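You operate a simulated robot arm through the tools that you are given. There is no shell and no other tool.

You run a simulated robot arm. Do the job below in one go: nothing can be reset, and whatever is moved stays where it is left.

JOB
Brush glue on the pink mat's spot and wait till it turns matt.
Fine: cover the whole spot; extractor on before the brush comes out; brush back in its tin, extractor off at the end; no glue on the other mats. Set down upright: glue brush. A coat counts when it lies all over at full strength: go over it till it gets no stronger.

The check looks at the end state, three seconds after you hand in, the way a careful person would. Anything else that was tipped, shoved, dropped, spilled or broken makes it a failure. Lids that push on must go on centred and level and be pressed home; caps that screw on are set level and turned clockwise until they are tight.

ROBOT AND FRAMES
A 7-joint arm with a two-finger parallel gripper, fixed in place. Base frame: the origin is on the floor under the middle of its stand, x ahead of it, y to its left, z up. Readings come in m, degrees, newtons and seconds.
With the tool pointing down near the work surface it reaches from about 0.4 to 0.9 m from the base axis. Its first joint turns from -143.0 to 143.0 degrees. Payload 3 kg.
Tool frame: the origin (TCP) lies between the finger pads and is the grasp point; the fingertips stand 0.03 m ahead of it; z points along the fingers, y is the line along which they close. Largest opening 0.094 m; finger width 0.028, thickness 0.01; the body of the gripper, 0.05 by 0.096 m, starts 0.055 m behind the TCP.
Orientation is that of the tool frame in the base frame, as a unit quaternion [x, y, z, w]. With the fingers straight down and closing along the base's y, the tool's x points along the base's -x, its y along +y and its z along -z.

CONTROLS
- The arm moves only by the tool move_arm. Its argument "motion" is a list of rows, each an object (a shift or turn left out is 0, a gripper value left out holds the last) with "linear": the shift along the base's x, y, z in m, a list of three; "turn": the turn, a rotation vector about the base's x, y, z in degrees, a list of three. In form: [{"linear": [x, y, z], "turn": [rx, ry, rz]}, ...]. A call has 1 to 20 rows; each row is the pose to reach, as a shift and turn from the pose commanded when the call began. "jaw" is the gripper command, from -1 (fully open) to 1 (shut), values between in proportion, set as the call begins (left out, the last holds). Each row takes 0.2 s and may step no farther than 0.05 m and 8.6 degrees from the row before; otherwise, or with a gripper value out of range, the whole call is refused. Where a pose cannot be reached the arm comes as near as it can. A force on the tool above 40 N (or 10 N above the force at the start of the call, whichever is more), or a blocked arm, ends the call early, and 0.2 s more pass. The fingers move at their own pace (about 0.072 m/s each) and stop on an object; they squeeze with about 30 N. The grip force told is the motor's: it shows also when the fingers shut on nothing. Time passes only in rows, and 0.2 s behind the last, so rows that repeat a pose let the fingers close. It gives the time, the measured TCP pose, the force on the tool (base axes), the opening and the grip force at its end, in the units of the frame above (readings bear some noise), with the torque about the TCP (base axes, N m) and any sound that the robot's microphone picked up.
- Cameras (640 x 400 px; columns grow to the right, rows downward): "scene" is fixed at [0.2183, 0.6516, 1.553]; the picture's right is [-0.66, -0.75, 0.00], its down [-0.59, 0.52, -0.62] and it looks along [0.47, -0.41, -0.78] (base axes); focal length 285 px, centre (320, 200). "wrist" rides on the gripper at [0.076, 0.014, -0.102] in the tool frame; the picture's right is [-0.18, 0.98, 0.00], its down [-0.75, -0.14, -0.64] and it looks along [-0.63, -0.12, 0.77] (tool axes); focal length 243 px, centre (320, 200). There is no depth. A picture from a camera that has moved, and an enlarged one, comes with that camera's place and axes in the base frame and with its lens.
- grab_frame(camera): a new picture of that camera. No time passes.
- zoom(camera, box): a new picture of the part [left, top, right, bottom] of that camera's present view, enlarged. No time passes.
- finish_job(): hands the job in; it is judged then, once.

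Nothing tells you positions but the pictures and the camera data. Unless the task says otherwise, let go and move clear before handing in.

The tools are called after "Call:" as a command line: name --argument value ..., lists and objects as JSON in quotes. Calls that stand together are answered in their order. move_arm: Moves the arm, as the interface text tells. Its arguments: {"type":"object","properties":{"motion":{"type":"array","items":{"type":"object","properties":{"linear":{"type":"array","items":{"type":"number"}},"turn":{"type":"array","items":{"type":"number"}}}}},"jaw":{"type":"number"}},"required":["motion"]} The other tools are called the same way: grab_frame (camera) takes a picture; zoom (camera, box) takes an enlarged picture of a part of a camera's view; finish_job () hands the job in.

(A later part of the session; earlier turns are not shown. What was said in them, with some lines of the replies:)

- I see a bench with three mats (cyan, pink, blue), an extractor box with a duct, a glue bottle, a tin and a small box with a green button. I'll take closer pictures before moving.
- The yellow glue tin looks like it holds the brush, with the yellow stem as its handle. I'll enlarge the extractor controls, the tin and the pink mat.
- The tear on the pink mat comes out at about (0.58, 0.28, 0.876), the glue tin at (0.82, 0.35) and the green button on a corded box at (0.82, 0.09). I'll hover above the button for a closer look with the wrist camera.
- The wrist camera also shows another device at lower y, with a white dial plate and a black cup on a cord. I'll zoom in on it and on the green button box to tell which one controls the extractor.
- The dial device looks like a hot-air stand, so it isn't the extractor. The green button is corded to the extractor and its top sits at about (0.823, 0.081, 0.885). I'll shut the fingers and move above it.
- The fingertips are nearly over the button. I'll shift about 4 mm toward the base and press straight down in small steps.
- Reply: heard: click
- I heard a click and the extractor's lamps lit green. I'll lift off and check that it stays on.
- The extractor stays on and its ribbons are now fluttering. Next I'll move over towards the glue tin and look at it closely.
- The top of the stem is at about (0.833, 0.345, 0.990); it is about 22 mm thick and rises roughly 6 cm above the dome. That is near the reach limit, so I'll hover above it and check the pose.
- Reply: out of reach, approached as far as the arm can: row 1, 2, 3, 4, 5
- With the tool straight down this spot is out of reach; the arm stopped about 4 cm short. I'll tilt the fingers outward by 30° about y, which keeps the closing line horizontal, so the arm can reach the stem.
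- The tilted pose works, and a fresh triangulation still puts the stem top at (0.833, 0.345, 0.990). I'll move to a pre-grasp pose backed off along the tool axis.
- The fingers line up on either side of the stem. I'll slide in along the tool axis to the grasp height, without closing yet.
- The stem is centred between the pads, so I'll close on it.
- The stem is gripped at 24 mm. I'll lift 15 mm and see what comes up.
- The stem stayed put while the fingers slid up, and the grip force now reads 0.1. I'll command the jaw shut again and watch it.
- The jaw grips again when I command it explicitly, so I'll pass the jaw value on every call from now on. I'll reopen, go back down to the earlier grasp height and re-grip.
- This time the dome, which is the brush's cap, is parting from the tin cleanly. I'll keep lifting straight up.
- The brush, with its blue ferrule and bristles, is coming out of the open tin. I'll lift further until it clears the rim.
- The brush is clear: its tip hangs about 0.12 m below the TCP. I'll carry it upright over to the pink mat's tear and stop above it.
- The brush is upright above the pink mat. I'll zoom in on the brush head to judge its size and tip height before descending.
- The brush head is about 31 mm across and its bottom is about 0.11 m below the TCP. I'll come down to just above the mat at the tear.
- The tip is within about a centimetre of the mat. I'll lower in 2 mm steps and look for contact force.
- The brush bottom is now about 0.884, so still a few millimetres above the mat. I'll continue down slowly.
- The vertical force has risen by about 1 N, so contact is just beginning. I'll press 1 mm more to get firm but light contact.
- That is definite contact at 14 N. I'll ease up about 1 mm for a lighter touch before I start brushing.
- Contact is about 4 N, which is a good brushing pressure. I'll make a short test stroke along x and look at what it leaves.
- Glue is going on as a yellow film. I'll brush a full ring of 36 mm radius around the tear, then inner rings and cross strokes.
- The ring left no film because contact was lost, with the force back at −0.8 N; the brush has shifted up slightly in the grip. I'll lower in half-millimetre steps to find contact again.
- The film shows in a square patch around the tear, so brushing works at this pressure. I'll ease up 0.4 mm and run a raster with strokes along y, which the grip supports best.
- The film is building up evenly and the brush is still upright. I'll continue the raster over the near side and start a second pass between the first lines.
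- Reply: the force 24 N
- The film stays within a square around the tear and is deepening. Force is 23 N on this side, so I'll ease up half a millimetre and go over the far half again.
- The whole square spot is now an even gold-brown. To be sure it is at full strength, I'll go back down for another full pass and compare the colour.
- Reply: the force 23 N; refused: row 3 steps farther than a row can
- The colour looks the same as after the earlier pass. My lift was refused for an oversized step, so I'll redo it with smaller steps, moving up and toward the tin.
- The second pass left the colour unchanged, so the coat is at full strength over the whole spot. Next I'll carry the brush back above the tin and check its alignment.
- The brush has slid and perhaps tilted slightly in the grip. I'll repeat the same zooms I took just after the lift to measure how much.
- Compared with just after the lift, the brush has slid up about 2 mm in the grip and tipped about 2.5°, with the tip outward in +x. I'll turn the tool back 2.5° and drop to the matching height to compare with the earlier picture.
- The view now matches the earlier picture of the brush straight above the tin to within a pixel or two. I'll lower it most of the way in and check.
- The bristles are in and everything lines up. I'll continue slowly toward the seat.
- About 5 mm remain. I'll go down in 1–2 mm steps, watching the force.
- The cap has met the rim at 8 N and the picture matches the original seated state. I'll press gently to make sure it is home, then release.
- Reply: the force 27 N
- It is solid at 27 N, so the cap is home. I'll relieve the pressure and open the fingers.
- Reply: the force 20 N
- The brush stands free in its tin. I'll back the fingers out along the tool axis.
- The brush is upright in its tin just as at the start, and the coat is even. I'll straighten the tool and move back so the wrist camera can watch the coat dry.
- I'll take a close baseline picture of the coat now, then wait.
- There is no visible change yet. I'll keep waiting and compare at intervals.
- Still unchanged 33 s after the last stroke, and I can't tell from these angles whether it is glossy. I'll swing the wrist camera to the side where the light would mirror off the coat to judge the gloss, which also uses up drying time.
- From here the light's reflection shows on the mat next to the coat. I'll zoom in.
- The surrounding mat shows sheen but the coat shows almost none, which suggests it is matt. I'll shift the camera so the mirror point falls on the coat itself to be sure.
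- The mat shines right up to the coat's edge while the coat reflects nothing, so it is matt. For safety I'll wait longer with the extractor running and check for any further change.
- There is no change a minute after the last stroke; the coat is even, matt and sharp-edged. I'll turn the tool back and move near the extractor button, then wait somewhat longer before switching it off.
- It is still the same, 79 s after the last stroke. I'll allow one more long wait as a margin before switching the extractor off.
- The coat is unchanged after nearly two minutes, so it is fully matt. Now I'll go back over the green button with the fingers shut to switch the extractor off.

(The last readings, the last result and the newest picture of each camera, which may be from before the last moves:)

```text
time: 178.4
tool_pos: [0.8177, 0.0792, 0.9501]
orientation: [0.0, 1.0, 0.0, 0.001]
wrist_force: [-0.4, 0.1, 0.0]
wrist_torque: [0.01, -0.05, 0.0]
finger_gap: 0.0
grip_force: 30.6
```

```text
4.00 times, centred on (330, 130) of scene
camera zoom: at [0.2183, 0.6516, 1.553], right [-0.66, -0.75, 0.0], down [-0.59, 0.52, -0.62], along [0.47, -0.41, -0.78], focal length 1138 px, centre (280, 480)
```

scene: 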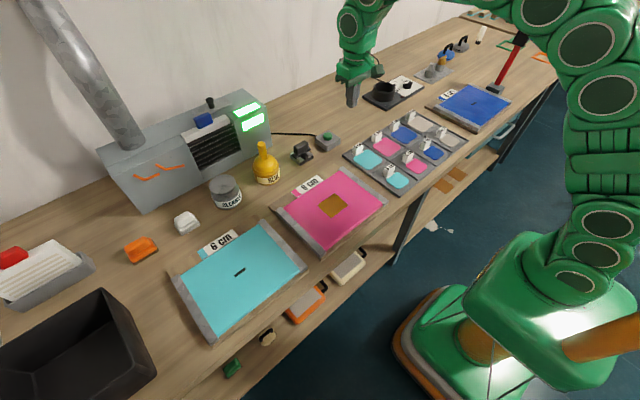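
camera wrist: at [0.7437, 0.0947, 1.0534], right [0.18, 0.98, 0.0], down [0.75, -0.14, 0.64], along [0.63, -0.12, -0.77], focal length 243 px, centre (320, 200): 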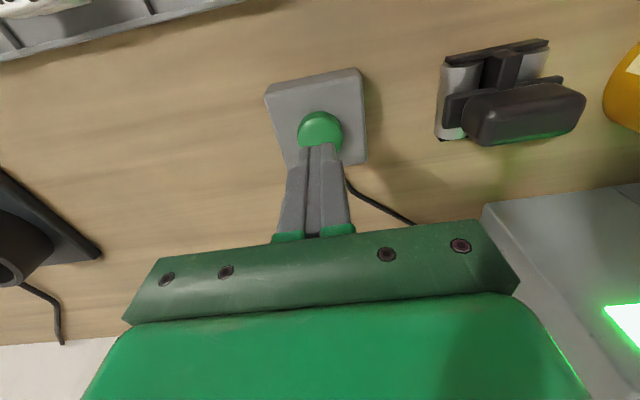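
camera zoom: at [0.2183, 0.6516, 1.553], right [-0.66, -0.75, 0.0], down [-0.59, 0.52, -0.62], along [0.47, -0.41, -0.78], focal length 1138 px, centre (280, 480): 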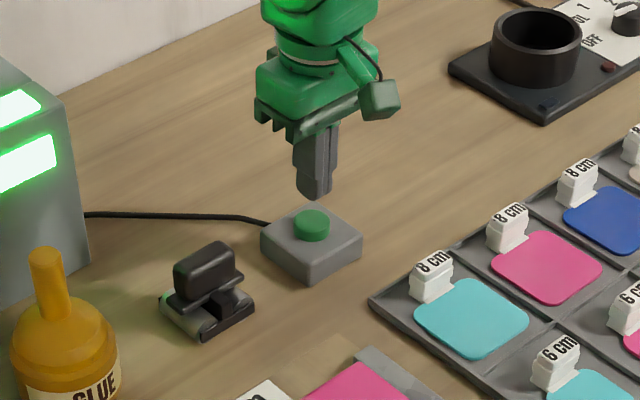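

Call:
move_arm --motion '[{"linear": [0.001, 0.002, -0.015]}, {"linear": [0.001, 0.002, -0.025]}, {"linear": [0.001, 0.002, -0.03]}, {"linear": [0.001, 0.002, -0.033]}, {"linear": [0.001, 0.002, -0.036]}]' --jaw 1

Call:
zoom --camera "scene" --box '[220, 80, 400, 190]'

```text
time: 179.6
tool_pos: [0.8184, 0.0825, 0.9157]
orientation: [0.0, 1.0, 0.0, 0.0]
wrist_force: [0.8, -2.3, 9.0]
wrist_torque: [-0.13, -0.01, -0.02]
finger_gap: 0.0003
grip_force: 30.2
heard: click
```

```text
3.56 times, centred on (310, 135) of scene
camera zoom: at [0.2183, 0.6516, 1.553], right [-0.66, -0.75, 0.0], down [-0.59, 0.52, -0.62], along [0.47, -0.41, -0.78], focal length 1012 px, centre (356, 431)
```

zoom: 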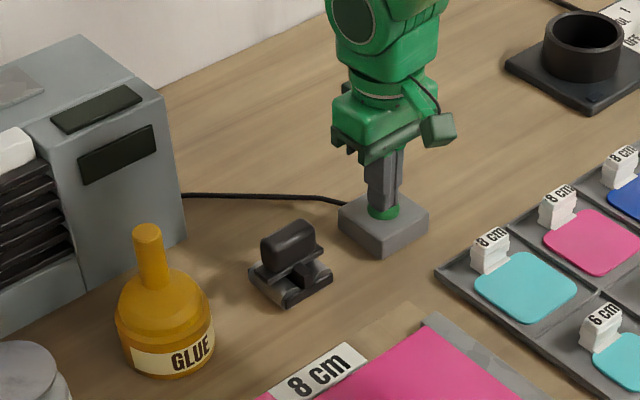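

I heard the click and the extractor's lamps are dark. I'll lift away and do a final check of the whole scene.

Call:
move_arm --motion '[{"linear": [0, 0, 0.03]}, {"linear": [0, 0, 0.07]}, {"linear": [-0.02, 0.01, 0.11]}, {"linear": [-0.05, 0.02, 0.15]}, {"linear": [-0.09, 0.03, 0.17]}, {"linear": [-0.13, 0.04, 0.18]}, {"linear": [-0.13, 0.04, 0.18]}]' --jaw 0

Call:
grab_frame --camera "scene"

Call:
zoom --camera "scene" --box '[90, 80, 410, 270]'

Call:
zoom --camera "scene" --box '[225, 120, 305, 195]'

Call:
zoom --camera "scene" --box '[300, 180, 370, 230]'

```text
refused: row 4 steps farther than a row can; nothing moved
```

```text
taken
```

scene: 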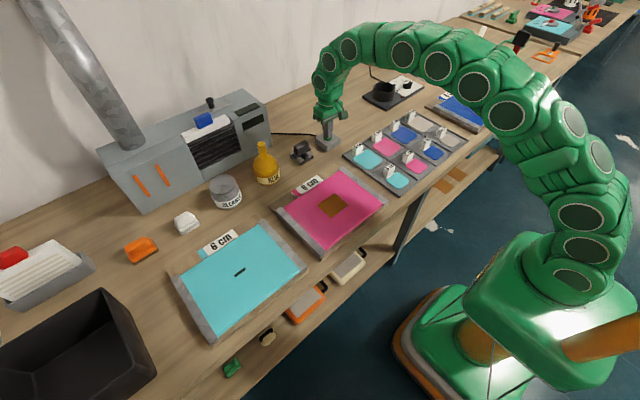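

```text
2.00 times, centred on (250, 175) of scene
camera zoom: at [0.2183, 0.6516, 1.553], right [-0.66, -0.75, 0.0], down [-0.59, 0.52, -0.62], along [0.47, -0.41, -0.78], focal length 569 px, centre (460, 250)
```

zoom: 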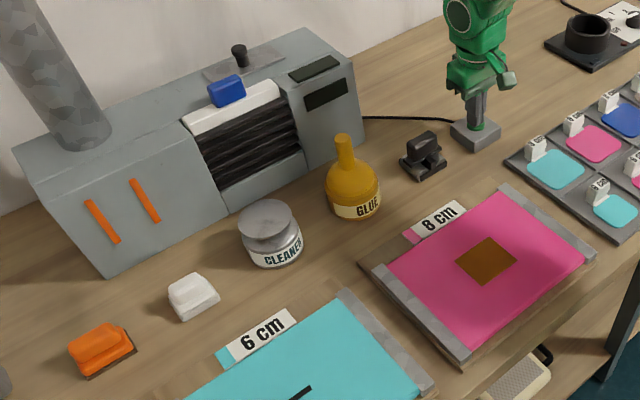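

```text
5.33 times, centred on (265, 158) of scene
camera zoom: at [0.2183, 0.6516, 1.553], right [-0.66, -0.75, 0.0], down [-0.59, 0.52, -0.62], along [0.47, -0.41, -0.78], focal length 1518 px, centre (613, 427)
```

zoom: 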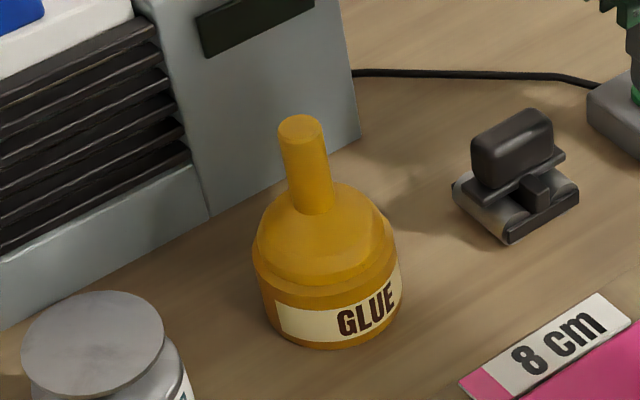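

```text
8.00 times, centred on (335, 205) of scene
camera zoom: at [0.2183, 0.6516, 1.553], right [-0.66, -0.75, 0.0], down [-0.59, 0.52, -0.62], along [0.47, -0.41, -0.78], focal length 2276 px, centre (200, 160)
```

zoom: 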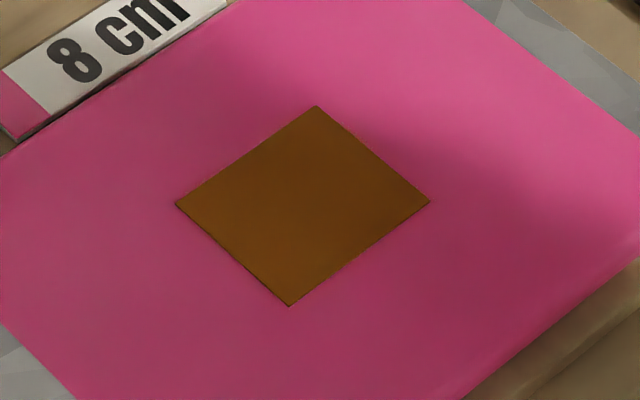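

The extractor is off, with dark lamps and ribbons hanging straight. The lift was refused for an oversized step, so I'll redo it with smaller steps.

Call:
move_arm --motion '[{"linear": [0, 0, 0.03]}, {"linear": [0, 0, 0.065]}, {"linear": [-0.015, 0.005, 0.1]}, {"linear": [-0.04, 0.01, 0.13]}, {"linear": [-0.075, 0.015, 0.15]}, {"linear": [-0.11, 0.02, 0.17]}, {"linear": [-0.15, 0.02, 0.18]}, {"linear": [-0.15, 0.02, 0.18]}]' --jaw 0

Call:
grab_frame --camera "scene"

Call:
zoom --camera "scene" --box '[90, 80, 410, 270]'

Call:
zoom --camera "scene" --box '[340, 20, 540, 170]'

Call:
zoom --camera "scene" --box '[0, 220, 320, 400]'

```text
time: 181.4
tool_pos: [0.6696, 0.1003, 1.0931]
orientation: [0.0, 1.0, 0.0, 0.001]
wrist_force: [-0.2, 0.5, 0.2]
wrist_torque: [0.03, -0.01, 0.05]
finger_gap: 0.047
grip_force: 0.1
```

```text
taken
```

scene: 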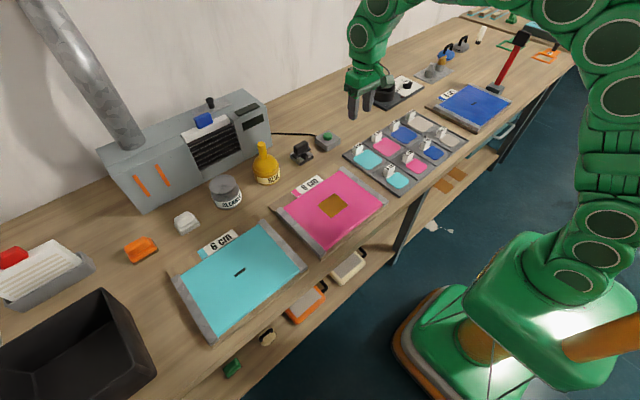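

```text
2.00 times, centred on (250, 175) of scene
camera zoom: at [0.2183, 0.6516, 1.553], right [-0.66, -0.75, 0.0], down [-0.59, 0.52, -0.62], along [0.47, -0.41, -0.78], focal length 569 px, centre (460, 250)
```

zoom: 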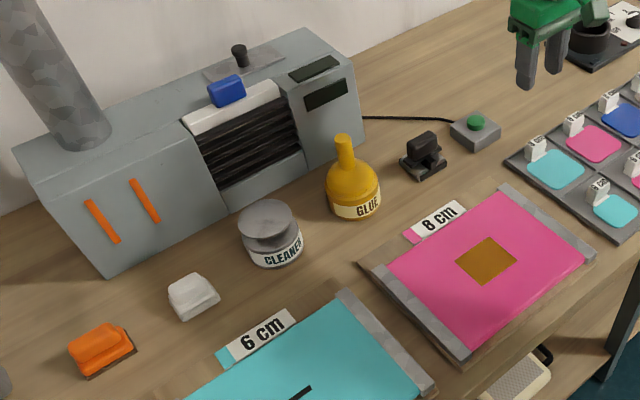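

```text
2.67 times, centred on (440, 95) of scene
camera zoom: at [0.2183, 0.6516, 1.553], right [-0.66, -0.75, 0.0], down [-0.59, 0.52, -0.62], along [0.47, -0.41, -0.78], focal length 759 px, centre (0, 480)
```

zoom: 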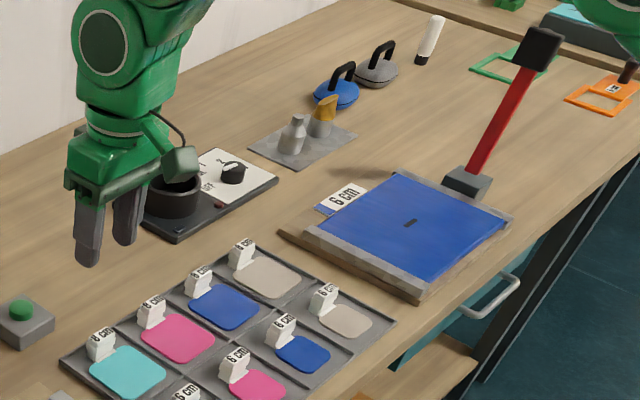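

```text
2.00 times, centred on (160, 310) of scene
camera zoom: at [0.2183, 0.6516, 1.553], right [-0.66, -0.75, 0.0], down [-0.59, 0.52, -0.62], along [0.47, -0.41, -0.78], focal length 569 px, centre (640, -20)
```

zoom: 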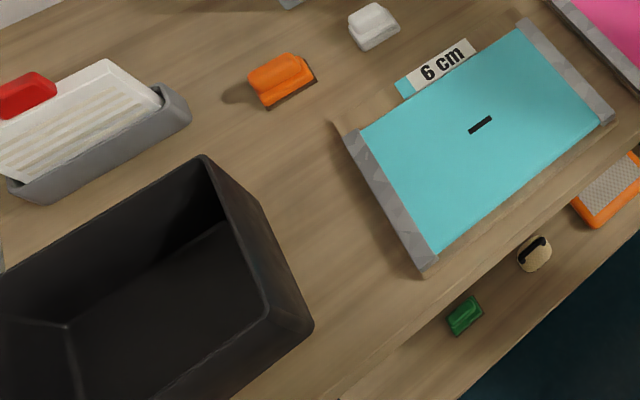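

The pink mat's spot is evenly coated and matt, the brush stands upright and level in its tin, and the extractor is off. The other mats are clean, nothing else has moved and the arm is clear, so I'm handing the job in.

Call:
finish_job

```text
The job is handed in.
```

The pink mat's spot has an even coat of glue over the whole square, and I've handed the job in. No result has come back yet.

- **Coat:** a second full pass left the colour no stronger. It stayed unchanged for nearly two minutes afterwards, and it gave no shine when I looked at it against the light.
- **Turning matt:** I never saw the change itself happen, so I'm calling it matt from that lack of shine and the long wait.
- **Extractor:** I switched it on before the brush came out. I switched it off at the end; its lamps are dark and its ribbons hang straight.
- **Brush:** it slipped and tilted slightly in the gripper while brushing. I corrected that before putting it back, and it now stands upright and level in its tin, pressed home.
- **Everything else:** I saw no glue on the other mats, and nothing else looks moved. The arm has let go and is clear.
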